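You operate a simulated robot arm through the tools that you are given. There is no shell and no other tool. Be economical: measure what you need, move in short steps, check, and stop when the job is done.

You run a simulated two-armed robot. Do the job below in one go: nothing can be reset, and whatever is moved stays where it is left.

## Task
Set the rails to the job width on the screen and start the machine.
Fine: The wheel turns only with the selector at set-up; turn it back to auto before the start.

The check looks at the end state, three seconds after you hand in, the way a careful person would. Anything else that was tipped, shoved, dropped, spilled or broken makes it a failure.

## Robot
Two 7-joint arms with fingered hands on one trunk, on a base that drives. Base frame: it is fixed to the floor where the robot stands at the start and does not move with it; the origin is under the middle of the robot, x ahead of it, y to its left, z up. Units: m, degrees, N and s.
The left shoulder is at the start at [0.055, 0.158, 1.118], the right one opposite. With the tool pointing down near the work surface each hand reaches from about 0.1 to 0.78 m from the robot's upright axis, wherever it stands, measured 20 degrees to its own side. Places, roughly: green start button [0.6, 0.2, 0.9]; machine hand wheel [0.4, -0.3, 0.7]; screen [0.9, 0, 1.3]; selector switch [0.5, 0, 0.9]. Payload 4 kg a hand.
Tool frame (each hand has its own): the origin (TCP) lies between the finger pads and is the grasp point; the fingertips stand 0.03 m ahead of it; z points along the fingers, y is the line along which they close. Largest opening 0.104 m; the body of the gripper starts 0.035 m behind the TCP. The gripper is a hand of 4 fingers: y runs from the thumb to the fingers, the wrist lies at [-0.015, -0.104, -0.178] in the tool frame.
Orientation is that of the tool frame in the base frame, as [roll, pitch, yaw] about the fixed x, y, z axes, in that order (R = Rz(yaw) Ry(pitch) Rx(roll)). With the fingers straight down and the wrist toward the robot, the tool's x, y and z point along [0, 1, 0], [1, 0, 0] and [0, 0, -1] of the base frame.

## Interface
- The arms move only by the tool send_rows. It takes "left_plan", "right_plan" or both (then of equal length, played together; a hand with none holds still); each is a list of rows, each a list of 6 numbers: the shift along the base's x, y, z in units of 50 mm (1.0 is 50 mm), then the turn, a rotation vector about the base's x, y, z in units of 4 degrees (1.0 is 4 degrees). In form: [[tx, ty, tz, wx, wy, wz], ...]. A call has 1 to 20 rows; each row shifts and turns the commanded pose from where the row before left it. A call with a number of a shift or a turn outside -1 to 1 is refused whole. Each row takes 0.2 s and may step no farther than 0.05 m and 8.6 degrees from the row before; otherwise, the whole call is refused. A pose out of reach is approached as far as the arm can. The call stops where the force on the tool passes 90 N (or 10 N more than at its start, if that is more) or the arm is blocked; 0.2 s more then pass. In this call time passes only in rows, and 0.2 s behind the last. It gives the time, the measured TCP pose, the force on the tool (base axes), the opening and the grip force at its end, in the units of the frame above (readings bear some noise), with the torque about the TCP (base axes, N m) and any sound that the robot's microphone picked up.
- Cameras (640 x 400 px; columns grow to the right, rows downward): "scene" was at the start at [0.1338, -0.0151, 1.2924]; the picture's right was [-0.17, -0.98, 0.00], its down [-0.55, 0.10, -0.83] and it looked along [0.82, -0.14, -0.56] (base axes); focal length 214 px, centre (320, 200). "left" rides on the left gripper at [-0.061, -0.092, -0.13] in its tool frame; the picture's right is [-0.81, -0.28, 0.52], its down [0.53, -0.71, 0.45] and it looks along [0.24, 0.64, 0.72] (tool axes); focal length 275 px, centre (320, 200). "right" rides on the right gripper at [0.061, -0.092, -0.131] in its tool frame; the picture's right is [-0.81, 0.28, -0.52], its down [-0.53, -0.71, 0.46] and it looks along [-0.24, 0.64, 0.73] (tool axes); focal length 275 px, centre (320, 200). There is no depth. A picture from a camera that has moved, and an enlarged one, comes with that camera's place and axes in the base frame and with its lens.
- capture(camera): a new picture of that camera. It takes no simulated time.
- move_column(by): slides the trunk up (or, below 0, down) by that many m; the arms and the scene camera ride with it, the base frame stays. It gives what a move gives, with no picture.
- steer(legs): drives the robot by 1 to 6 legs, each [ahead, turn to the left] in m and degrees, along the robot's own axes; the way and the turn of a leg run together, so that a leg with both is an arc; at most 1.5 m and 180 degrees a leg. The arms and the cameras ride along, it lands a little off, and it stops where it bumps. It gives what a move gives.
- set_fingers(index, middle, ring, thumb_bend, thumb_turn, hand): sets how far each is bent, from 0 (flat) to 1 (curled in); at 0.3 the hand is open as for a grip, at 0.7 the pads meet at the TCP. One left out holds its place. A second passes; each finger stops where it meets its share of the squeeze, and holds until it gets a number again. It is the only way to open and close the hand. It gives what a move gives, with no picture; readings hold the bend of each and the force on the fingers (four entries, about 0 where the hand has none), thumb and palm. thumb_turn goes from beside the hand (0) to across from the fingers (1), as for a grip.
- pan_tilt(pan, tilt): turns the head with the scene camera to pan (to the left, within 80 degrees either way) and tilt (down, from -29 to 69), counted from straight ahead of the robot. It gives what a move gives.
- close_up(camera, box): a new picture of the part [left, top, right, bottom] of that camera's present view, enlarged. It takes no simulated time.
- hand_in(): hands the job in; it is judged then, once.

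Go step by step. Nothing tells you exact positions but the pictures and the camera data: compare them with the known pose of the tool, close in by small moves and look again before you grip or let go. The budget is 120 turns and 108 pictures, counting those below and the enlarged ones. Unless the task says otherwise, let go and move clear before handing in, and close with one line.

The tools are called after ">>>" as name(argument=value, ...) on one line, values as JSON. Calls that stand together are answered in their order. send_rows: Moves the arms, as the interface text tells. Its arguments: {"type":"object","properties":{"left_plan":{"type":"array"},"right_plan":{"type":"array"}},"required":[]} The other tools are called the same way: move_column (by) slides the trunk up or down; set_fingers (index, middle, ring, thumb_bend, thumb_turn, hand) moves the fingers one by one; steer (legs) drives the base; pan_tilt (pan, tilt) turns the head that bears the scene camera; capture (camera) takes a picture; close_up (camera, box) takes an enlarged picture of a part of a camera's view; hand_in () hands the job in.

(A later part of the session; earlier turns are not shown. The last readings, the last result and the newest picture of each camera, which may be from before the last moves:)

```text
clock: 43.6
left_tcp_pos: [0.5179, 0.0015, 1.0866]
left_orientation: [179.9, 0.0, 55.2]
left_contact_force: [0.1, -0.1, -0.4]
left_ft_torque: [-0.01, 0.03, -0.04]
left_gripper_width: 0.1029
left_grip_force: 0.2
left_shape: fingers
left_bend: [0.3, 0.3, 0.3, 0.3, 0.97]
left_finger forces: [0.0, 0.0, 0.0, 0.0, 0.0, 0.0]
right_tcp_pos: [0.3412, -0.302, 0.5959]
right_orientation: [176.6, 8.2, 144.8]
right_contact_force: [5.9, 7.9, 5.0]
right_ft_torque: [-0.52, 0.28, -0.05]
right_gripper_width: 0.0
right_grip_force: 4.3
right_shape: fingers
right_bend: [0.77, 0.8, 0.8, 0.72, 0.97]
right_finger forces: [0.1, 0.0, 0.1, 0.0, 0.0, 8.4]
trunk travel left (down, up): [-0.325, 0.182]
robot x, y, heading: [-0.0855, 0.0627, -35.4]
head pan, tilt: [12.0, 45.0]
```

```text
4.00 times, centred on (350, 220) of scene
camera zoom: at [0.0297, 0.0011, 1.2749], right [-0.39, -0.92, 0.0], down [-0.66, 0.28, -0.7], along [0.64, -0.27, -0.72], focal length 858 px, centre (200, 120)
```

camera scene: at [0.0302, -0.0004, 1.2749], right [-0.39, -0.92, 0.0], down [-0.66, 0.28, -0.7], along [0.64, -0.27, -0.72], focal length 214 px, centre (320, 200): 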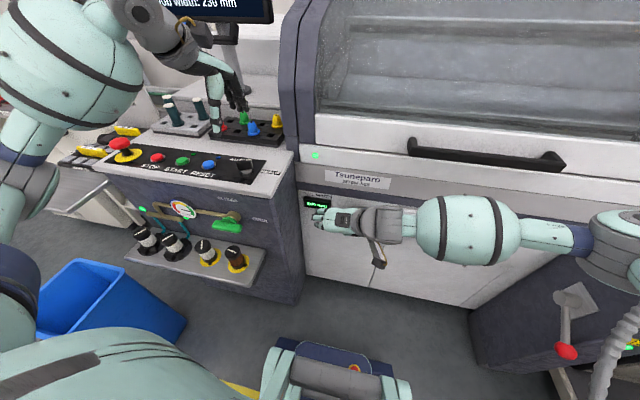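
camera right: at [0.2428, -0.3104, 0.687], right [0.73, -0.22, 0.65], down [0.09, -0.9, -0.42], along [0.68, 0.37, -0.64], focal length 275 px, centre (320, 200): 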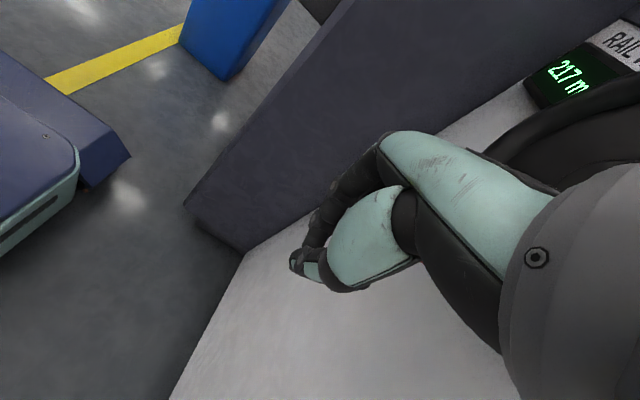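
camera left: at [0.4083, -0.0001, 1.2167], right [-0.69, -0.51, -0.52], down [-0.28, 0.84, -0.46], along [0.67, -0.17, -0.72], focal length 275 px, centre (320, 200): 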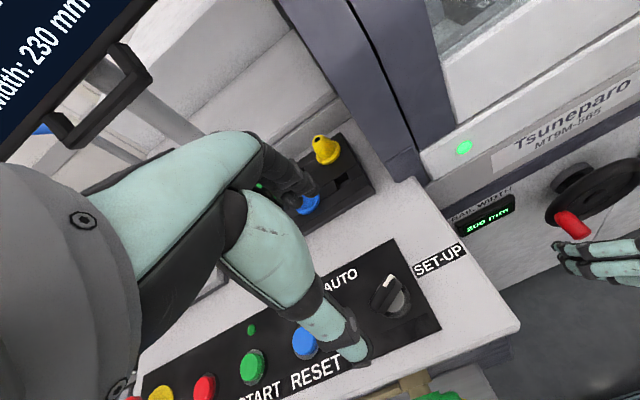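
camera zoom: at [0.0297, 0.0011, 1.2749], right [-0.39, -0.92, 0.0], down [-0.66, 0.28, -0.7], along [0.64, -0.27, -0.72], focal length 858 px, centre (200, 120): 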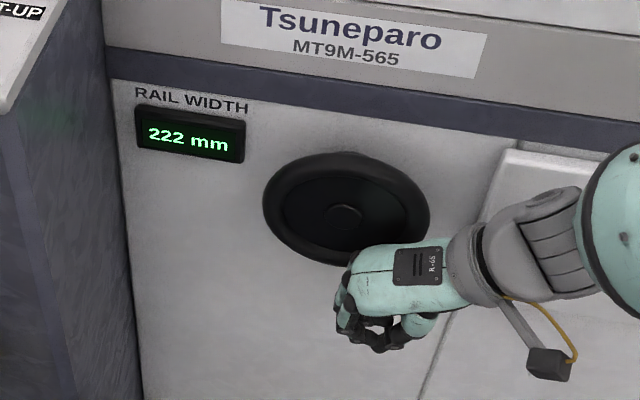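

222 mm with the force down to about 8 N. I'll carry on to the right and up in small steps.

>>> send_rows(right_plan=[[-0.13, -0.184, 0.24, 0, 0, 0], [-0.1, -0.14, 0.26, 0, 0, 0]])

>>> close_up(camera="left", box=[440, 120, 640, 290])

```text
clock: 44.2
left_tcp_pos: [0.5193, 0.0016, 1.0854]
left_orientation: [179.9, 0.2, 55.3]
left_contact_force: [-0.2, 0.2, 0.7]
left_ft_torque: [-0.02, -0.01, 0.05]
left_gripper_width: 0.1027
left_grip_force: 0.0
left_shape: fingers
left_bend: [0.3, 0.3, 0.3, 0.3, 0.97]
left_finger forces: [0.0, 0.0, 0.1, 0.1, 0.1, 0.1]
right_tcp_pos: [0.3329, -0.3124, 0.6238]
right_orientation: [176.2, 8.1, 144.8]
right_contact_force: [17.1, 23.7, 2.6]
right_ft_torque: [-1.5, 1.1, -0.05]
right_gripper_width: 0.0
right_grip_force: 13.8
right_shape: fingers
right_bend: [0.77, 0.8, 0.8, 0.72, 0.97]
right_finger forces: [0.0, 0.0, 0.0, 0.0, 0.0, 27.0]
trunk travel left (down, up): [-0.325, 0.182]
robot x, y, heading: [-0.0817, 0.0575, -35.5]
head pan, tilt: [12.0, 45.0]
```

```text
2.35 times, centred on (540, 205) of left
camera zoom: at [0.4096, 0.0031, 1.2164], right [-0.69, -0.51, -0.52], down [-0.28, 0.84, -0.46], along [0.67, -0.17, -0.72], focal length 648 px, centre (-198, 188)
```

zoom: 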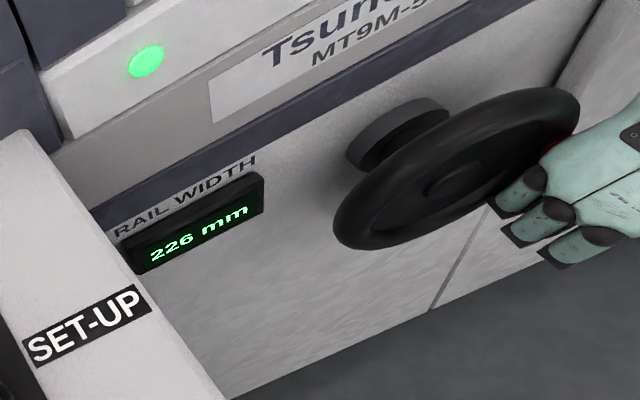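

226 mm; the push is now mostly radial, so I'll go straight up with a slight ease to the left.

>>> send_rows(right_plan=[[0.03, 0.04, 0.2, 0, 0, 0], [0, 0, 0.2, 0, 0, 0]])

>>> close_up(camera="left", box=[440, 120, 640, 290])

```text
clock: 44.8
left_tcp_pos: [0.5172, -0.0008, 1.0872]
left_orientation: [179.9, 0.0, 55.2]
left_contact_force: [0.5, 0.0, 0.4]
left_ft_torque: [0.02, -0.03, -0.01]
left_gripper_width: 0.103
left_grip_force: 0.1
left_shape: fingers
left_bend: [0.3, 0.3, 0.3, 0.3, 0.97]
left_finger forces: [0.1, 0.0, 0.0, 0.0, 0.0, 0.1]
right_tcp_pos: [0.3324, -0.3171, 0.6404]
right_orientation: [176.6, 8.3, 144.6]
right_contact_force: [-0.4, -0.3, -0.8]
right_ft_torque: [-0.03, 0.0, -0.01]
right_gripper_width: 0.0001
right_grip_force: 0.4
right_shape: fingers
right_bend: [0.77, 0.8, 0.8, 0.72, 0.97]
right_finger forces: [0.0, 0.0, 0.3, 0.0, 0.1, 0.0]
trunk travel left (down, up): [-0.325, 0.182]
robot x, y, heading: [-0.0852, 0.0607, -35.0]
head pan, tilt: [12.0, 45.0]
```

```text
2.35 times, centred on (540, 205) of left
camera zoom: at [0.4082, 0.0005, 1.2169], right [-0.69, -0.51, -0.52], down [-0.28, 0.84, -0.46], along [0.67, -0.17, -0.72], focal length 648 px, centre (-198, 188)
```

zoom: 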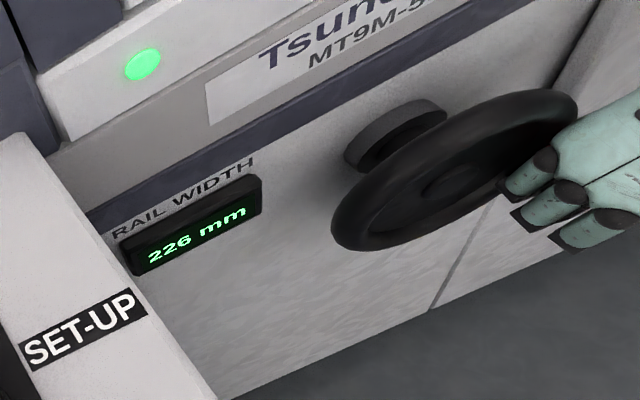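

The load is off and it reads 226. I'll lift in small steps until the fingertips catch the knob from below.

>>> send_rows(right_plan=[[0, 0, 0.2, 0, 0, 0], [0, 0, 0.2, 0, 0, 0]])

>>> close_up(camera="left", box=[440, 120, 640, 290])

```text
clock: 45.4
left_tcp_pos: [0.5179, -0.0014, 1.0864]
left_orientation: [179.9, 0.0, 55.3]
left_contact_force: [-0.7, 0.1, 0.3]
left_ft_torque: [-0.02, -0.02, 0.03]
left_gripper_width: 0.1028
left_grip_force: 0.1
left_shape: fingers
left_bend: [0.3, 0.3, 0.3, 0.3, 0.97]
left_finger forces: [0.1, 0.0, 0.0, 0.0, 0.1, 0.1]
right_tcp_pos: [0.334, -0.315, 0.6622]
right_orientation: [176.5, 8.2, 144.6]
right_contact_force: [-0.4, 0.3, -0.8]
right_ft_torque: [0.02, 0.05, 0.01]
right_gripper_width: 0.0
right_grip_force: 0.0
right_shape: fingers
right_bend: [0.77, 0.8, 0.8, 0.72, 0.97]
right_finger forces: [0.0, 0.1, 0.6, 0.0, 0.0, 0.0]
trunk travel left (down, up): [-0.325, 0.182]
robot x, y, heading: [-0.0824, 0.0576, -35.1]
head pan, tilt: [12.0, 45.0]
```

```text
2.35 times, centred on (540, 205) of left
camera zoom: at [0.408, 0.0002, 1.217], right [-0.69, -0.51, -0.52], down [-0.28, 0.84, -0.46], along [0.67, -0.17, -0.72], focal length 648 px, centre (-198, 188)
```

zoom: 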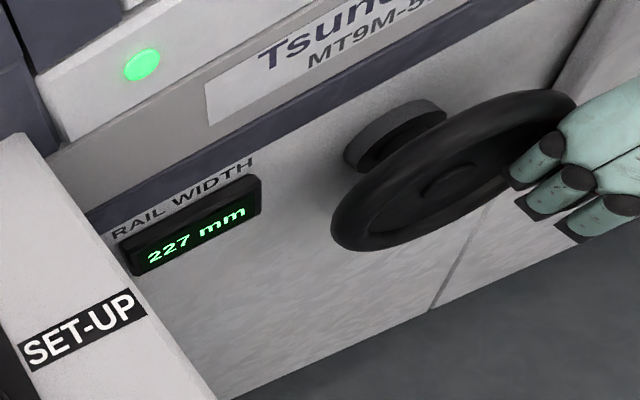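

227 mm: the fingertips have caught it. I'll lift another 14 mm, slightly to the right.

>>> send_rows(right_plan=[[-0.02, -0.03, 0.14, 0, 0, 0], [-0.02, -0.03, 0.14, 0, 0, 0]])

>>> close_up(camera="left", box=[440, 120, 640, 290])

```text
clock: 46.0
left_tcp_pos: [0.5167, -0.002, 1.0864]
left_orientation: [179.9, 0.0, 55.3]
left_contact_force: [0.2, -0.1, 0.1]
left_ft_torque: [0.0, -0.01, -0.01]
left_gripper_width: 0.1029
left_grip_force: 0.0
left_shape: fingers
left_bend: [0.3, 0.3, 0.3, 0.3, 0.97]
left_finger forces: [0.0, 0.1, 0.1, 0.0, 0.0, 0.0]
right_tcp_pos: [0.3306, -0.3184, 0.6766]
right_orientation: [176.3, 8.2, 144.6]
right_contact_force: [-0.2, 0.1, -1.3]
right_ft_torque: [-0.02, 0.03, 0.01]
right_gripper_width: 0.0002
right_grip_force: 0.1
right_shape: fingers
right_bend: [0.77, 0.8, 0.8, 0.72, 0.97]
right_finger forces: [0.0, 0.0, 0.0, 0.0, 0.0, 0.0]
trunk travel left (down, up): [-0.325, 0.182]
robot x, y, heading: [-0.0802, 0.0573, -35.4]
head pan, tilt: [12.0, 45.0]
```

```text
2.35 times, centred on (540, 205) of left
camera zoom: at [0.4075, 0.0001, 1.2172], right [-0.69, -0.51, -0.52], down [-0.28, 0.84, -0.46], along [0.67, -0.17, -0.72], focal length 648 px, centre (-198, 188)
```

zoom: 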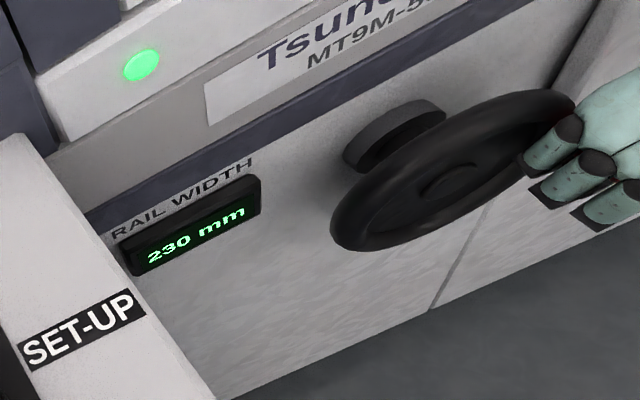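

It looks like 230 mm with no load on the hand. I'll lower 6 mm to free the fingertips, slide straight back off the knob along its axis and read the display again.

>>> send_rows(right_plan=[[0, 0, -0.12, 0, 0, 0], [-0.3, 0.212, 0, 0, 0, 0], [-0.3, 0.212, 0, 0, 0, 0], [-0.4, 0.283, 0, 0, 0, 0]])

>>> close_up(camera="left", box=[440, 120, 640, 290])

>>> close_up(camera="scene", box=[280, 170, 420, 270])

```text
clock: 47.0
left_tcp_pos: [0.5164, -0.0016, 1.0875]
left_orientation: [179.8, -0.1, 55.3]
left_contact_force: [-0.9, -0.2, 0.6]
left_ft_torque: [0.0, -0.02, 0.0]
left_gripper_width: 0.1026
left_grip_force: 0.1
left_shape: fingers
left_bend: [0.3, 0.3, 0.3, 0.3, 0.97]
left_finger forces: [0.0, 0.0, 0.0, 0.1, 0.0, 0.0]
right_tcp_pos: [0.2791, -0.2831, 0.6698]
right_orientation: [176.3, 8.4, 144.7]
right_contact_force: [-0.7, 0.6, 0.2]
right_ft_torque: [0.01, -0.01, 0.0]
right_gripper_width: 0.0002
right_grip_force: 0.0
right_shape: fingers
right_bend: [0.77, 0.8, 0.8, 0.72, 0.97]
right_finger forces: [0.0, 0.0, 0.0, 0.1, 0.1, 0.1]
trunk travel left (down, up): [-0.325, 0.182]
robot x, y, heading: [-0.0799, 0.0617, -35.2]
head pan, tilt: [12.0, 45.0]
```

```text
2.35 times, centred on (540, 205) of left
camera zoom: at [0.4072, 0.0, 1.2173], right [-0.69, -0.51, -0.52], down [-0.28, 0.84, -0.46], along [0.67, -0.17, -0.72], focal length 648 px, centre (-198, 188)
```

zoom: 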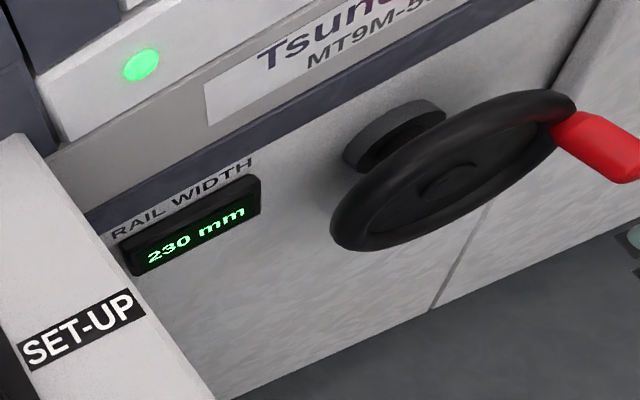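

```text
4.00 times, centred on (350, 220) of scene
camera zoom: at [0.0291, -0.0004, 1.2751], right [-0.39, -0.92, 0.0], down [-0.66, 0.28, -0.7], along [0.64, -0.27, -0.72], focal length 858 px, centre (200, 120)
```

zoom: 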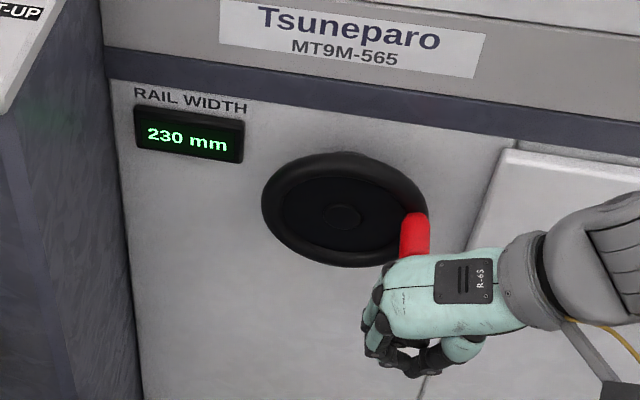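

230 mm is confirmed and the right hand is off the knob. I'll move the right hand further aside and look closely at the selector for turning it back.

>>> send_rows(right_plan=[[-0.55, -0.7, 0, 0, 0, 0], [-0.55, -0.7, 0, 0, 0, 0]])

>>> close_up(camera="left", box=[310, 230, 450, 370])

>>> close_up(camera="scene", box=[190, 130, 290, 200])

```text
clock: 47.6
left_tcp_pos: [0.5168, -0.0013, 1.0871]
left_orientation: [179.9, -0.1, 55.3]
left_contact_force: [0.1, 0.2, 0.3]
left_ft_torque: [-0.02, 0.02, 0.0]
left_gripper_width: 0.1029
left_grip_force: 0.1
left_shape: fingers
left_bend: [0.3, 0.3, 0.3, 0.3, 0.97]
left_finger forces: [0.0, 0.0, 0.0, 0.1, 0.0, 0.1]
right_tcp_pos: [0.2245, -0.3526, 0.6707]
right_orientation: [176.2, 8.3, 144.8]
right_contact_force: [0.6, 0.2, 0.3]
right_ft_torque: [0.0, -0.01, 0.01]
right_gripper_width: 0.0001
right_grip_force: 0.0
right_shape: fingers
right_bend: [0.77, 0.8, 0.8, 0.72, 0.97]
right_finger forces: [0.0, 0.0, 0.1, 0.0, 0.0, 0.0]
trunk travel left (down, up): [-0.325, 0.182]
robot x, y, heading: [-0.0832, 0.0559, -35.4]
head pan, tilt: [12.0, 45.0]
```

```text
2.86 times, centred on (380, 300) of left
camera zoom: at [0.4069, -0.0001, 1.2174], right [-0.69, -0.51, -0.52], down [-0.28, 0.84, -0.46], along [0.67, -0.17, -0.72], focal length 786 px, centre (149, -86)
```

zoom: 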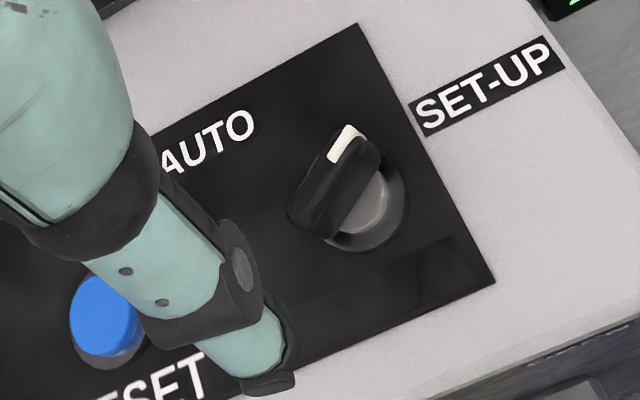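

```text
5.71 times, centred on (240, 165) of scene
camera zoom: at [0.0289, -0.0006, 1.2751], right [-0.39, -0.92, 0.0], down [-0.66, 0.28, -0.7], along [0.64, -0.27, -0.72], focal length 1226 px, centre (777, 400)
```

zoom: 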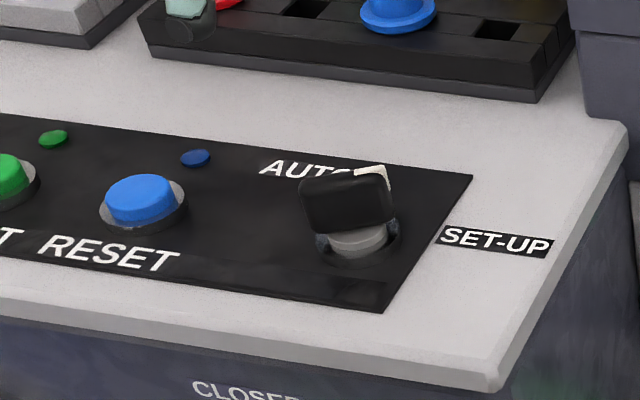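

The ridge now points about -99° in yaw, roughly 60° clockwise of AUTO. I'll turn the left hand to yaw ≈80, go down and grip it again.

>>> send_rows(left_plan=[[0, 0, -0.3, 0, 0, 1], [0, 0, -0.3, 0, 0, 1], [0, 0, -0.4, 0, 0, 1], [0, 0, -0.4, 0, 0, 1], [0, 0, -0.4, 0, 0, 1], [0, 0, -0.4, 0, 0, 1], [0, 0, -0.42, 0, 0, 0.2]])

>>> close_up(camera="left", box=[200, 120, 440, 380])

>>> close_up(camera="scene", box=[170, 100, 290, 200])

```text
clock: 49.2
left_tcp_pos: [0.5165, -0.002, 0.9545]
left_orientation: [179.9, 0.0, 80.2]
left_contact_force: [0.1, 0.3, -0.2]
left_ft_torque: [-0.06, 0.0, 0.0]
left_gripper_width: 0.1031
left_grip_force: 0.1
left_shape: fingers
left_bend: [0.3, 0.3, 0.3, 0.3, 0.97]
left_finger forces: [0.0, 0.0, 0.1, 0.0, 0.1, 0.0]
right_tcp_pos: [0.2258, -0.3524, 0.6702]
right_orientation: [176.3, 8.2, 144.6]
right_contact_force: [-0.2, -0.6, -0.3]
right_ft_torque: [-0.02, -0.01, 0.04]
right_gripper_width: 0.0
right_grip_force: 0.0
right_shape: fingers
right_bend: [0.77, 0.8, 0.8, 0.72, 0.97]
right_finger forces: [0.1, 0.0, 0.0, 0.1, 0.0, 0.0]
trunk travel left (down, up): [-0.325, 0.182]
robot x, y, heading: [-0.08, 0.0581, -35.4]
head pan, tilt: [12.0, 45.0]
```

```text
1.54 times, centred on (320, 250) of left
camera zoom: at [0.417, -0.0465, 1.0856], right [-0.41, -0.75, -0.52], down [-0.61, 0.65, -0.46], along [0.68, 0.13, -0.72], focal length 424 px, centre (320, 123)
```

zoom: 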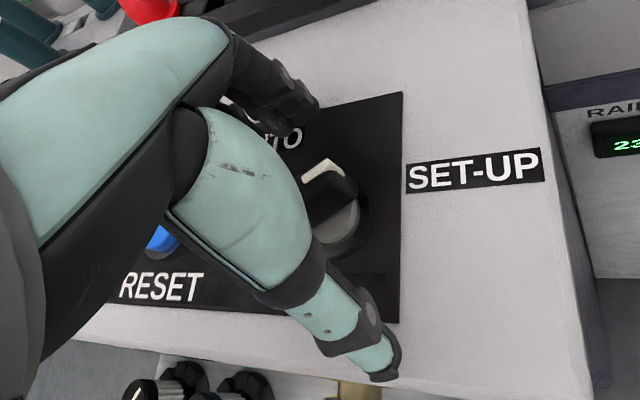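

```text
4.00 times, centred on (230, 150) of scene
camera zoom: at [0.0299, 0.0, 1.275], right [-0.39, -0.92, 0.0], down [-0.66, 0.28, -0.7], along [0.64, -0.27, -0.72], focal length 858 px, centre (680, 400)
```

zoom: 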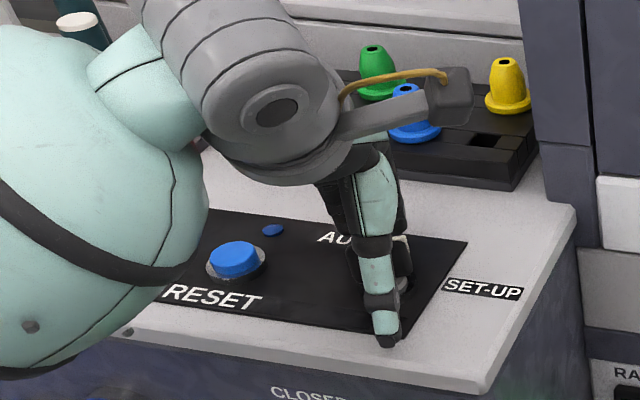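

The fingers straddle the ridge just as they did at AUTO. I'll close, then turn back counter-clockwise.

>>> set_fingers(hand="left", index=0.7, middle=0.7, ring=0.7, thumb_bend=0.7)

>>> send_rows(left_plan=[[0, 0, 0, 0, 0, 1], [0, 0, 0, 0, 0, 1], [0, 0, 0, 0, 0, 1], [0, 0, 0, 0, 0, 1], [0, 0, 0, 0, 0, 1], [0, 0, 0, 0, 0, 1], [0, 0, 0, 0, 0, 1], [0, 0, 0, 0, 0, 1], [0, 0, 0, 0, 0, 1], [0, 0, 0, 0, 0, 1], [0, 0, 0, 0, 0, 1], [0, 0, 0, 0, 0, 1], [0, 0, 0, 0, 0, 1], [0, 0, 0, 0, 0, 1], [0, 0, 0, 0, 0, 1]])

>>> send_rows(left_plan=[[0, 0, 0, 0, 0, 1], [0, 0, 0, 0, 0, 1]])

>>> close_up(camera="left", box=[200, 120, 440, 380])

>>> close_up(camera="scene", box=[200, 0, 300, 60])

```text
clock: 50.2
left_tcp_pos: [0.5181, -0.0024, 0.9548]
left_orientation: [179.9, 0.1, 80.1]
left_contact_force: [4.0, -1.5, 1.1]
left_ft_torque: [0.01, -0.12, -0.04]
left_gripper_width: 0.0163
left_grip_force: 6.5
left_shape: fingers
left_bend: [0.64, 0.65, 0.7, 0.65, 0.97]
left_finger forces: [4.1, 5.0, 0.0, 0.1, 4.2, 0.1]
right_tcp_pos: [0.2256, -0.3522, 0.6702]
right_orientation: [176.4, 8.2, 144.6]
right_contact_force: [-0.4, -1.1, -0.1]
right_ft_torque: [0.05, 0.02, 0.02]
right_gripper_width: 0.0
right_grip_force: 0.0
right_shape: fingers
right_bend: [0.77, 0.8, 0.8, 0.72, 0.97]
right_finger forces: [0.0, 0.0, 0.0, 0.1, 0.0, 0.1]
trunk travel left (down, up): [-0.325, 0.182]
robot x, y, heading: [-0.0847, 0.061, -35.1]
head pan, tilt: [12.0, 45.0]
```

```text
clock: 53.4
left_tcp_pos: [0.5177, -0.0013, 0.9544]
left_orientation: [179.8, 0.0, 140.2]
left_contact_force: [8.6, 4.4, 4.3]
left_ft_torque: [0.18, -0.28, -0.11]
left_gripper_width: 0.0158
left_grip_force: 9.1
left_shape: fingers
left_bend: [0.63, 0.64, 0.7, 0.66, 0.97]
left_finger forces: [7.3, 6.6, 0.4, 0.0, 3.6, 0.1]
right_tcp_pos: [0.2262, -0.3526, 0.6692]
right_orientation: [176.4, 8.1, 144.7]
right_contact_force: [0.0, 0.0, 0.1]
right_ft_torque: [-0.01, -0.02, 0.01]
right_gripper_width: 0.0
right_grip_force: 0.1
right_shape: fingers
right_bend: [0.77, 0.8, 0.8, 0.72, 0.97]
right_finger forces: [0.0, 0.1, 0.0, 0.0, 0.0, 0.1]
trunk travel left (down, up): [-0.325, 0.182]
robot x, y, heading: [-0.0786, 0.0606, -35.3]
head pan, tilt: [12.0, 45.0]
```

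```text
clock: 54.0
left_tcp_pos: [0.5184, -0.0017, 0.9552]
left_orientation: [179.9, 0.0, 148.3]
left_contact_force: [10.5, 2.9, 4.5]
left_ft_torque: [0.08, -0.28, -0.15]
left_gripper_width: 0.0161
left_grip_force: 9.4
left_shape: fingers
left_bend: [0.63, 0.64, 0.7, 0.66, 0.97]
left_finger forces: [9.0, 5.4, 0.0, 0.1, 3.8, 0.1]
right_tcp_pos: [0.226, -0.3528, 0.6701]
right_orientation: [176.3, 8.2, 144.5]
right_contact_force: [0.0, 0.0, -1.3]
right_ft_torque: [0.0, 0.02, 0.0]
right_gripper_width: 0.0
right_grip_force: 0.0
right_shape: fingers
right_bend: [0.77, 0.8, 0.8, 0.72, 0.97]
right_finger forces: [0.0, 0.1, 0.0, 0.1, 0.1, 0.0]
trunk travel left (down, up): [-0.325, 0.182]
robot x, y, heading: [-0.0814, 0.0628, -35.2]
head pan, tilt: [12.0, 45.0]
```

```text
1.54 times, centred on (320, 250) of left
camera zoom: at [0.5224, -0.1126, 1.0849], right [0.54, -0.66, -0.52], down [-0.83, -0.32, -0.46], along [0.13, 0.68, -0.72], focal length 424 px, centre (320, 123)
```

zoom: 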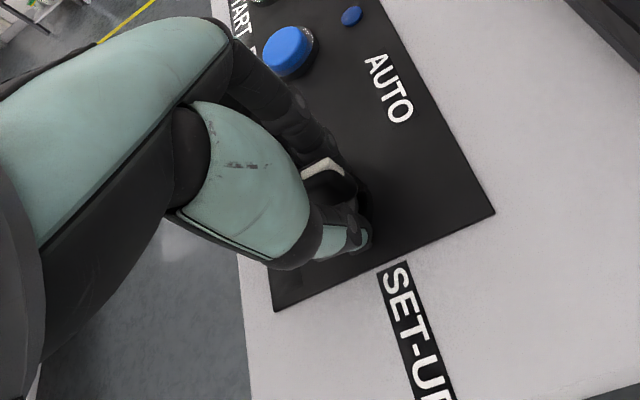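

```text
6.40 times, centred on (250, 30) of scene
camera zoom: at [0.0311, 0.0001, 1.2749], right [-0.39, -0.92, 0.0], down [-0.66, 0.28, -0.7], along [0.64, -0.27, -0.72], focal length 1373 px, centre (768, 1288)
```

zoom: 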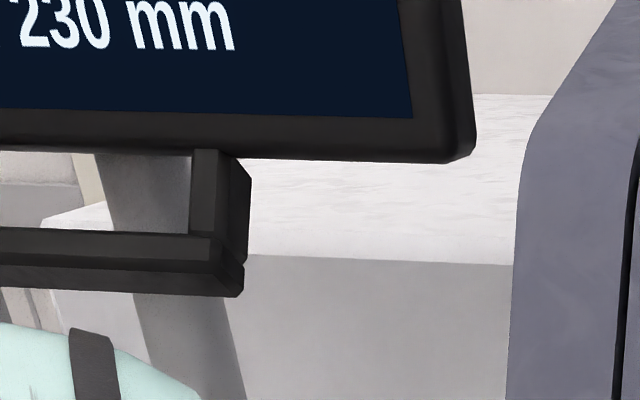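

Torque built up at the end, so the selector seems to be at its AUTO stop. I'll open, lift, and check the selector and the whole screen with the head turned up.

>>> set_fingers(hand="left", index=0.3, middle=0.3, ring=0.3, thumb_bend=0.3)

>>> send_rows(left_plan=[[0, 0, 0.7, 0, 0, 0], [0, 0, 0.9, 0, 0, 0], [0, 0, 1, 0, 0, 0]])

>>> pan_tilt(pan=22, tilt=25)

>>> capture(camera="scene")

>>> capture(camera="left")

```text
clock: 55.0
left_tcp_pos: [0.5154, -0.0019, 0.9555]
left_orientation: [179.8, 0.1, 148.2]
left_contact_force: [-0.9, 0.1, -0.1]
left_ft_torque: [-0.01, -0.01, 0.0]
left_gripper_width: 0.1028
left_grip_force: 0.0
left_shape: fingers
left_bend: [0.3, 0.3, 0.3, 0.3, 0.97]
left_finger forces: [0.1, 0.0, 0.1, 0.1, 0.0, 0.1]
right_tcp_pos: [0.2254, -0.352, 0.6696]
right_orientation: [176.4, 8.2, 144.5]
right_contact_force: [-0.4, 0.2, -1.2]
right_ft_torque: [0.01, 0.0, -0.02]
right_gripper_width: 0.0
right_grip_force: 0.0
right_shape: fingers
right_bend: [0.77, 0.8, 0.8, 0.72, 0.97]
right_finger forces: [0.0, 0.0, 0.1, 0.0, 0.0, 0.0]
trunk travel left (down, up): [-0.325, 0.182]
robot x, y, heading: [-0.0831, 0.0609, -35.2]
head pan, tilt: [12.0, 45.0]
```

```text
clock: 55.8
left_tcp_pos: [0.5157, -0.0023, 1.0859]
left_orientation: [179.7, 0.0, 148.1]
left_contact_force: [0.1, 0.4, 0.8]
left_ft_torque: [0.03, 0.0, -0.02]
left_gripper_width: 0.1027
left_grip_force: 0.0
left_shape: fingers
left_bend: [0.3, 0.3, 0.3, 0.3, 0.97]
left_finger forces: [0.1, 0.1, 0.0, 0.0, 0.0, 0.1]
right_tcp_pos: [0.2249, -0.3536, 0.6699]
right_orientation: [176.3, 8.3, 144.6]
right_contact_force: [-0.3, 0.1, -0.4]
right_ft_torque: [0.02, 0.01, 0.03]
right_gripper_width: 0.0002
right_grip_force: 0.0
right_shape: fingers
right_bend: [0.77, 0.8, 0.8, 0.72, 0.97]
right_finger forces: [0.0, 0.0, 0.0, 0.1, 0.1, 0.0]
trunk travel left (down, up): [-0.325, 0.182]
robot x, y, heading: [-0.0847, 0.0579, -35.2]
head pan, tilt: [12.0, 45.0]
```

```text
clock: 56.6
left_tcp_pos: [0.5172, -0.0027, 1.0849]
left_orientation: [179.7, -0.2, 148.2]
left_contact_force: [0.8, -0.2, 0.3]
left_ft_torque: [0.04, 0.01, 0.03]
left_gripper_width: 0.1029
left_grip_force: 0.1
left_shape: fingers
left_bend: [0.3, 0.3, 0.3, 0.3, 0.97]
left_finger forces: [0.0, 0.0, 0.1, 0.1, 0.0, 0.0]
right_tcp_pos: [0.2255, -0.3517, 0.6695]
right_orientation: [176.4, 8.1, 144.6]
right_contact_force: [0.1, -0.1, -0.9]
right_ft_torque: [0.01, 0.01, 0.01]
right_gripper_width: 0.0002
right_grip_force: 0.0
right_shape: fingers
right_bend: [0.77, 0.8, 0.8, 0.72, 0.97]
right_finger forces: [0.1, 0.0, 0.1, 0.0, 0.0, 0.0]
trunk travel left (down, up): [-0.325, 0.182]
robot x, y, heading: [-0.0793, 0.0577, -35.5]
head pan, tilt: [22.0, 25.0]
```

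```text
32 pictures are left
camera scene: at [0.0454, 0.0103, 1.3054], right [-0.23, -0.97, -0.01], down [-0.42, 0.1, -0.9], along [0.88, -0.2, -0.43], focal length 214 px, centre (320, 200)
```

scene: 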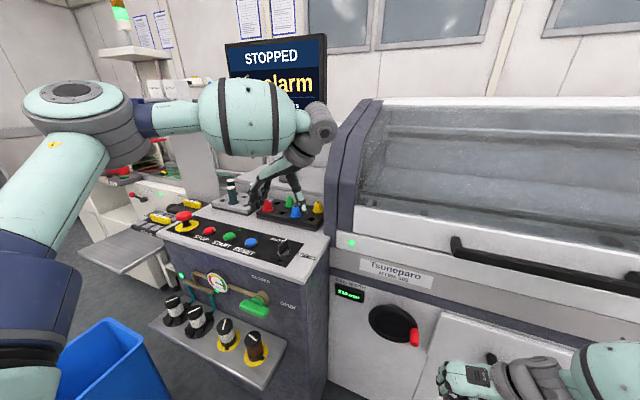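

```text
31 pictures are left
camera left: at [0.5212, -0.1136, 1.2153], right [0.54, -0.66, -0.52], down [-0.83, -0.32, -0.46], along [0.13, 0.68, -0.72], focal length 275 px, centre (320, 200)
```

left: 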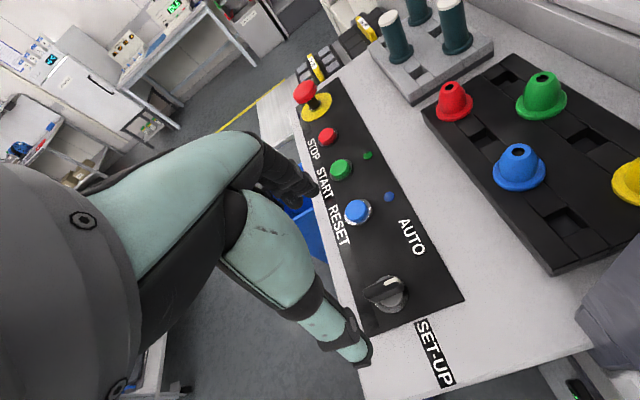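

The selector is back at AUTO and the screen shows STOPPED with no alarm. I'll shape the left hand into a narrow pinch and bring it above START at about (0.628, 0.156).

>>> set_fingers(hand="left", index=0.9, middle=0.68, ring=0.9, thumb_bend=0.7)

>>> send_rows(left_plan=[[0.56, 0.79, 0, 0, 0, 0], [0.56, 0.79, 0, 0, 0, 0], [0.56, 0.79, -0.4, 0, 0, 0], [0.56, 0.79, -0.5, 0, 0, 0], [0, 0, -0.5, 0, 0, 0]])

>>> pan_tilt(pan=35, tilt=35)

>>> capture(camera="scene")

>>> capture(camera="left")

```text
clock: 57.6
left_tcp_pos: [0.5163, -0.0015, 1.0862]
left_orientation: [179.7, 0.1, 148.1]
left_contact_force: [-0.1, -0.4, 0.2]
left_ft_torque: [-0.02, -0.02, 0.02]
left_gripper_width: 0.0224
left_grip_force: 0.1
left_shape: fingers
left_bend: [0.89, 0.68, 0.9, 0.67, 0.97]
left_finger forces: [0.0, 0.1, 0.0, 0.0, 0.0, 0.0]
right_tcp_pos: [0.2244, -0.3529, 0.6703]
right_orientation: [176.3, 8.1, 144.6]
right_contact_force: [-0.4, 0.3, 0.4]
right_ft_torque: [-0.01, -0.03, 0.0]
right_gripper_width: 0.0002
right_grip_force: 0.1
right_shape: fingers
right_bend: [0.77, 0.8, 0.8, 0.72, 0.97]
right_finger forces: [0.0, 0.0, 0.0, 0.0, 0.0, 0.1]
trunk travel left (down, up): [-0.325, 0.182]
robot x, y, heading: [-0.0826, 0.0617, -35.1]
head pan, tilt: [22.0, 25.0]
```

```text
refused: row 3 steps farther than a row can; nothing moved
```

```text
clock: 58.4
left_tcp_pos: [0.517, -0.0021, 1.0859]
left_orientation: [179.8, 0.0, 148.0]
left_contact_force: [0.4, -0.1, 0.2]
left_ft_torque: [0.03, 0.01, 0.0]
left_gripper_width: 0.0221
left_grip_force: 0.0
left_shape: fingers
left_bend: [0.89, 0.68, 0.9, 0.67, 0.97]
left_finger forces: [0.0, 0.0, 0.1, 0.1, 0.0, 0.1]
right_tcp_pos: [0.225, -0.3521, 0.6686]
right_orientation: [176.4, 8.3, 144.6]
right_contact_force: [-0.8, 0.0, -0.6]
right_ft_torque: [-0.01, 0.02, 0.04]
right_gripper_width: 0.0002
right_grip_force: 0.1
right_shape: fingers
right_bend: [0.77, 0.8, 0.8, 0.72, 0.97]
right_finger forces: [0.0, 0.1, 0.0, 0.1, 0.0, 0.0]
trunk travel left (down, up): [-0.325, 0.182]
robot x, y, heading: [-0.0794, 0.0609, -35.1]
head pan, tilt: [35.0, 35.0]
```

```text
30 pictures are left
camera scene: at [0.0432, 0.0312, 1.29], right [0.0, -1.0, -0.01], down [-0.58, 0.01, -0.81], along [0.81, 0.0, -0.58], focal length 214 px, centre (320, 200)
```

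scene: 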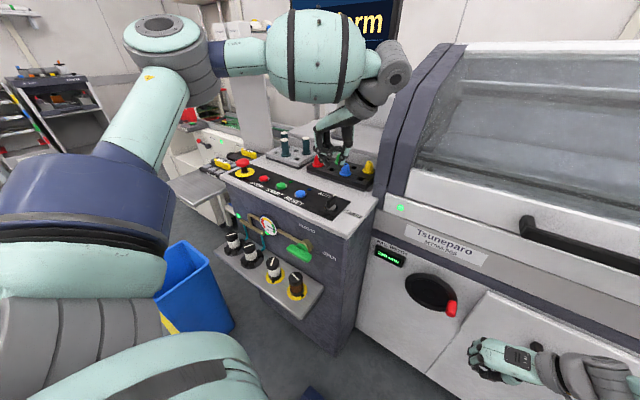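

```text
29 pictures are left
camera left: at [0.5209, -0.1135, 1.2158], right [0.54, -0.66, -0.52], down [-0.83, -0.32, -0.46], along [0.13, 0.68, -0.72], focal length 275 px, centre (320, 200)
```

left: 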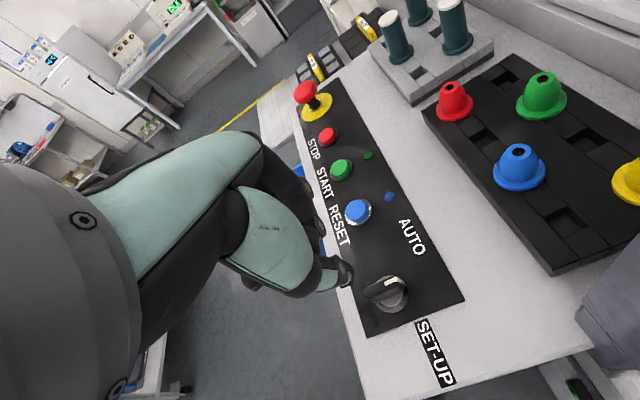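

That call was refused because one row was too long and nothing moved. I'll redo it with shorter rows.

>>> send_rows(left_plan=[[0.444, 0.632, 0, 0, 0, 0], [0.444, 0.632, 0, 0, 0, 0], [0.444, 0.632, 0, 0, 0, 0], [0.444, 0.632, 0, 0, 0, 0], [0.444, 0.632, 0, 0, 0, 0], [0, 0, -0.7, 0, 0, 0], [0, 0, -0.6, 0, 0, 0]])

>>> capture(camera="left")

>>> close_up(camera="scene", box=[220, 110, 380, 230])

```text
clock: 60.0
left_tcp_pos: [0.6291, 0.1558, 1.0201]
left_orientation: [179.8, 0.0, 148.1]
left_contact_force: [0.6, -0.3, 0.0]
left_ft_torque: [0.01, 0.01, 0.01]
left_gripper_width: 0.0223
left_grip_force: 0.0
left_shape: fingers
left_bend: [0.89, 0.68, 0.9, 0.67, 0.97]
left_finger forces: [0.0, 0.0, 0.0, 0.1, 0.0, 0.1]
right_tcp_pos: [0.2252, -0.3516, 0.6697]
right_orientation: [176.3, 8.3, 144.6]
right_contact_force: [0.9, -0.2, 0.2]
right_ft_torque: [-0.01, -0.03, -0.02]
right_gripper_width: 0.0
right_grip_force: 0.1
right_shape: fingers
right_bend: [0.77, 0.8, 0.8, 0.72, 0.97]
right_finger forces: [0.1, 0.0, 0.1, 0.0, 0.1, 0.1]
trunk travel left (down, up): [-0.325, 0.182]
robot x, y, heading: [-0.0827, 0.0596, -35.4]
head pan, tilt: [35.0, 35.0]
```

```text
28 pictures are left
camera left: at [0.634, 0.0451, 1.1506], right [0.54, -0.66, -0.52], down [-0.83, -0.32, -0.46], along [0.13, 0.68, -0.72], focal length 275 px, centre (320, 200)
```

left: 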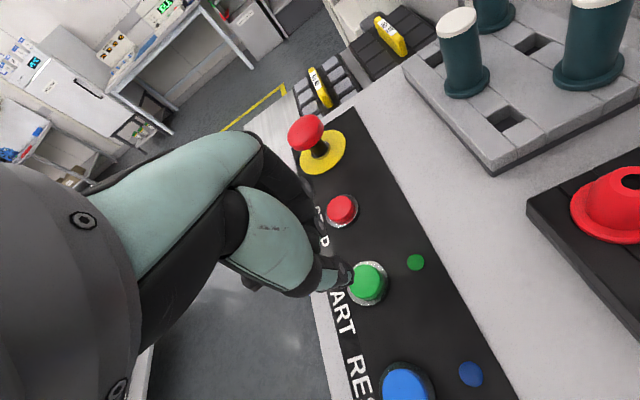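

```text
3.33 times, centred on (300, 170) of scene
camera zoom: at [0.0439, 0.0317, 1.2898], right [0.0, -1.0, -0.01], down [-0.58, 0.01, -0.81], along [0.81, 0.0, -0.58], focal length 715 px, centre (387, 300)
```

zoom: 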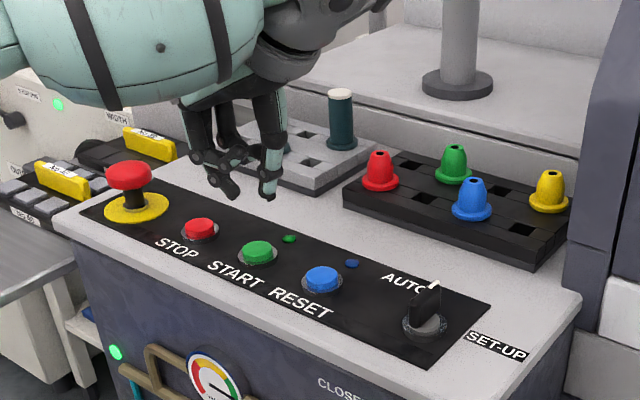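

The TCP is right over START, but the two tips are 22 mm apart. I'll bring the middle finger onto the thumb before pressing.

>>> set_fingers(hand="left", index=0.8, ring=0.8, middle=0.72, thumb_bend=0.72)

>>> send_rows(left_plan=[[0, 0, -0.5, 0, 0, 0], [0, 0, -0.3, 0, 0, 0]])

>>> close_up(camera="scene", box=[220, 110, 380, 230])

>>> close_up(camera="left", box=[240, 160, 480, 400])

```text
clock: 61.0
left_tcp_pos: [0.6287, 0.1559, 1.0211]
left_orientation: [179.8, 0.1, 148.1]
left_contact_force: [0.3, -0.2, 0.2]
left_ft_torque: [-0.03, -0.02, 0.01]
left_gripper_width: 0.015
left_grip_force: 0.0
left_shape: fingers
left_bend: [0.85, 0.72, 0.8, 0.64, 0.97]
left_finger forces: [0.1, 0.0, 0.1, 0.1, 0.1, 0.0]
right_tcp_pos: [0.2253, -0.3533, 0.6704]
right_orientation: [176.4, 8.2, 144.6]
right_contact_force: [-0.4, 0.6, 0.7]
right_ft_torque: [0.0, 0.0, 0.02]
right_gripper_width: 0.0
right_grip_force: 0.2
right_shape: fingers
right_bend: [0.77, 0.8, 0.8, 0.72, 0.97]
right_finger forces: [0.0, 0.0, 0.0, 0.0, 0.1, 0.0]
trunk travel left (down, up): [-0.325, 0.182]
robot x, y, heading: [-0.0871, 0.058, -35.4]
head pan, tilt: [35.0, 35.0]
```

```text
clock: 61.6
left_tcp_pos: [0.6291, 0.1562, 0.9812]
left_orientation: [179.8, 0.0, 148.1]
left_contact_force: [0.0, 0.3, 0.2]
left_ft_torque: [0.01, 0.01, -0.03]
left_gripper_width: 0.0135
left_grip_force: 0.0
left_shape: fingers
left_bend: [0.84, 0.72, 0.8, 0.64, 0.97]
left_finger forces: [0.0, 0.1, 0.0, 0.1, 0.1, 0.0]
right_tcp_pos: [0.2251, -0.353, 0.6693]
right_orientation: [176.3, 8.3, 144.6]
right_contact_force: [0.4, -1.0, -0.8]
right_ft_torque: [-0.03, 0.0, 0.04]
right_gripper_width: 0.0
right_grip_force: 0.1
right_shape: fingers
right_bend: [0.77, 0.8, 0.8, 0.72, 0.97]
right_finger forces: [0.0, 0.0, 0.0, 0.0, 0.1, 0.0]
trunk travel left (down, up): [-0.325, 0.182]
robot x, y, heading: [-0.081, 0.0591, -35.1]
head pan, tilt: [35.0, 35.0]
```

```text
3.33 times, centred on (300, 170) of scene
camera zoom: at [0.0433, 0.0312, 1.2899], right [0.0, -1.0, -0.01], down [-0.58, 0.01, -0.81], along [0.81, 0.0, -0.58], focal length 715 px, centre (387, 300)
```

zoom: 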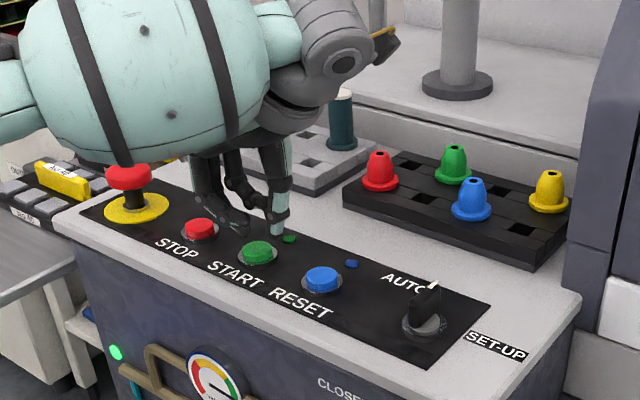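

```text
1.67 times, centred on (360, 280) of left
camera zoom: at [0.6331, 0.0444, 1.1104], right [0.54, -0.66, -0.52], down [-0.83, -0.32, -0.46], along [0.13, 0.68, -0.72], focal length 459 px, centre (253, 67)
```

zoom: 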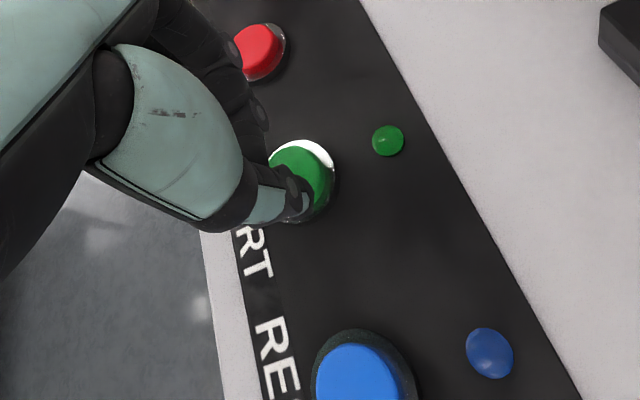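

The tips are directly over START and nothing touches; STOP and the E-stop stay clear. I'll press in small steps, watching the force.

>>> send_rows(left_plan=[[0, 0, -0.2, 0, 0, 0], [0, 0, -0.1, 0, 0, 0]])

>>> close_up(camera="scene", box=[220, 110, 380, 230])

```text
clock: 62.2
left_tcp_pos: [0.6287, 0.1561, 0.964]
left_orientation: [179.8, 0.0, 148.2]
left_contact_force: [-0.1, -0.4, -0.2]
left_ft_torque: [-0.02, -0.01, -0.01]
left_gripper_width: 0.0057
left_grip_force: 0.0
left_shape: fingers
left_bend: [0.81, 0.72, 0.8, 0.65, 0.97]
left_finger forces: [0.0, 0.0, 0.1, 0.1, 0.0, 0.0]
right_tcp_pos: [0.2251, -0.3517, 0.6693]
right_orientation: [176.3, 8.3, 144.6]
right_contact_force: [0.0, -1.0, 0.1]
right_ft_torque: [-0.02, -0.01, 0.02]
right_gripper_width: 0.0003
right_grip_force: 0.0
right_shape: fingers
right_bend: [0.77, 0.8, 0.8, 0.72, 0.97]
right_finger forces: [0.0, 0.1, 0.0, 0.0, 0.0, 0.1]
trunk travel left (down, up): [-0.325, 0.182]
robot x, y, heading: [-0.0792, 0.0585, -35.4]
head pan, tilt: [35.0, 35.0]
```

```text
3.33 times, centred on (300, 170) of scene
camera zoom: at [0.043, 0.0312, 1.2899], right [0.0, -1.0, -0.01], down [-0.58, 0.01, -0.81], along [0.81, 0.0, -0.58], focal length 715 px, centre (387, 300)
```

zoom: 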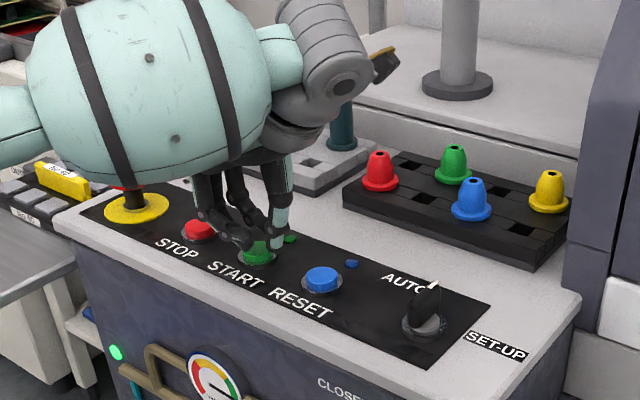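

Still no contact, and the forearm is nearer the camera than the E-stop. I'll go down further in 4–5 mm rows.

>>> send_rows(left_plan=[[0, 0, -0.1, 0, 0, 0], [0, 0, -0.08, 0, 0, 0]])

>>> send_rows(left_plan=[[0, 0, -0.08, 0, 0, 0], [0, 0, -0.08, 0, 0, 0]])

>>> close_up(camera="scene", box=[220, 110, 380, 230])

```text
clock: 62.8
left_tcp_pos: [0.6287, 0.1552, 0.9558]
left_orientation: [179.7, 0.1, 148.1]
left_contact_force: [0.6, -2.0, 6.2]
left_ft_torque: [-0.13, 0.03, -0.01]
left_gripper_width: 0.0054
left_grip_force: 5.0
left_shape: fingers
left_bend: [0.81, 0.72, 0.8, 0.65, 0.97]
left_finger forces: [0.0, 0.1, 0.0, 0.0, 11.8, 0.1]
right_tcp_pos: [0.2243, -0.3526, 0.6699]
right_orientation: [176.2, 8.2, 144.6]
right_contact_force: [0.8, -0.4, -0.1]
right_ft_torque: [-0.02, -0.01, 0.01]
right_gripper_width: 0.0
right_grip_force: 0.1
right_shape: fingers
right_bend: [0.77, 0.8, 0.8, 0.72, 0.97]
right_finger forces: [0.0, 0.0, 0.1, 0.1, 0.0, 0.0]
trunk travel left (down, up): [-0.325, 0.182]
robot x, y, heading: [-0.0823, 0.055, -35.2]
head pan, tilt: [35.0, 35.0]
heard: click
```

```text
clock: 63.4
left_tcp_pos: [0.6273, 0.1553, 0.9525]
left_orientation: [179.7, 0.5, 148.2]
left_contact_force: [1.4, -2.6, 25.5]
left_ft_torque: [-0.36, 0.06, -0.01]
left_gripper_width: 0.0052
left_grip_force: 16.3
left_shape: fingers
left_bend: [0.8, 0.74, 0.8, 0.66, 0.97]
left_finger forces: [0.1, 9.9, 0.0, 0.0, 22.2, 0.1]
right_tcp_pos: [0.2244, -0.3523, 0.6703]
right_orientation: [176.3, 8.3, 144.5]
right_contact_force: [0.3, 0.0, 0.2]
right_ft_torque: [-0.01, 0.03, -0.01]
right_gripper_width: 0.0
right_grip_force: 0.0
right_shape: fingers
right_bend: [0.77, 0.8, 0.8, 0.72, 0.97]
right_finger forces: [0.0, 0.0, 0.0, 0.0, 0.1, 0.0]
trunk travel left (down, up): [-0.325, 0.182]
robot x, y, heading: [-0.0815, 0.0566, -35.0]
head pan, tilt: [35.0, 35.0]
```

```text
3.33 times, centred on (300, 170) of scene
camera zoom: at [0.0399, 0.0307, 1.2904], right [0.0, -1.0, -0.01], down [-0.58, 0.01, -0.81], along [0.81, 0.0, -0.58], focal length 715 px, centre (387, 300)
```

zoom: 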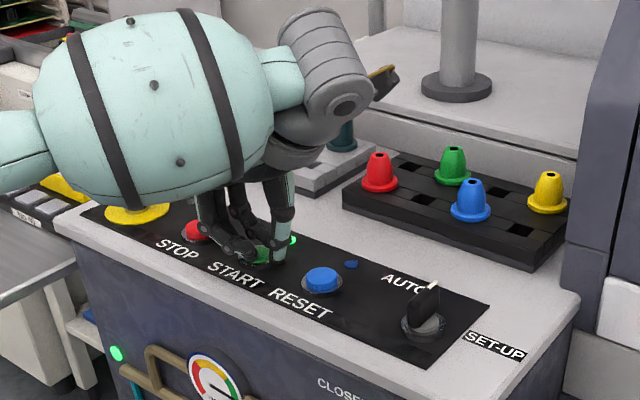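

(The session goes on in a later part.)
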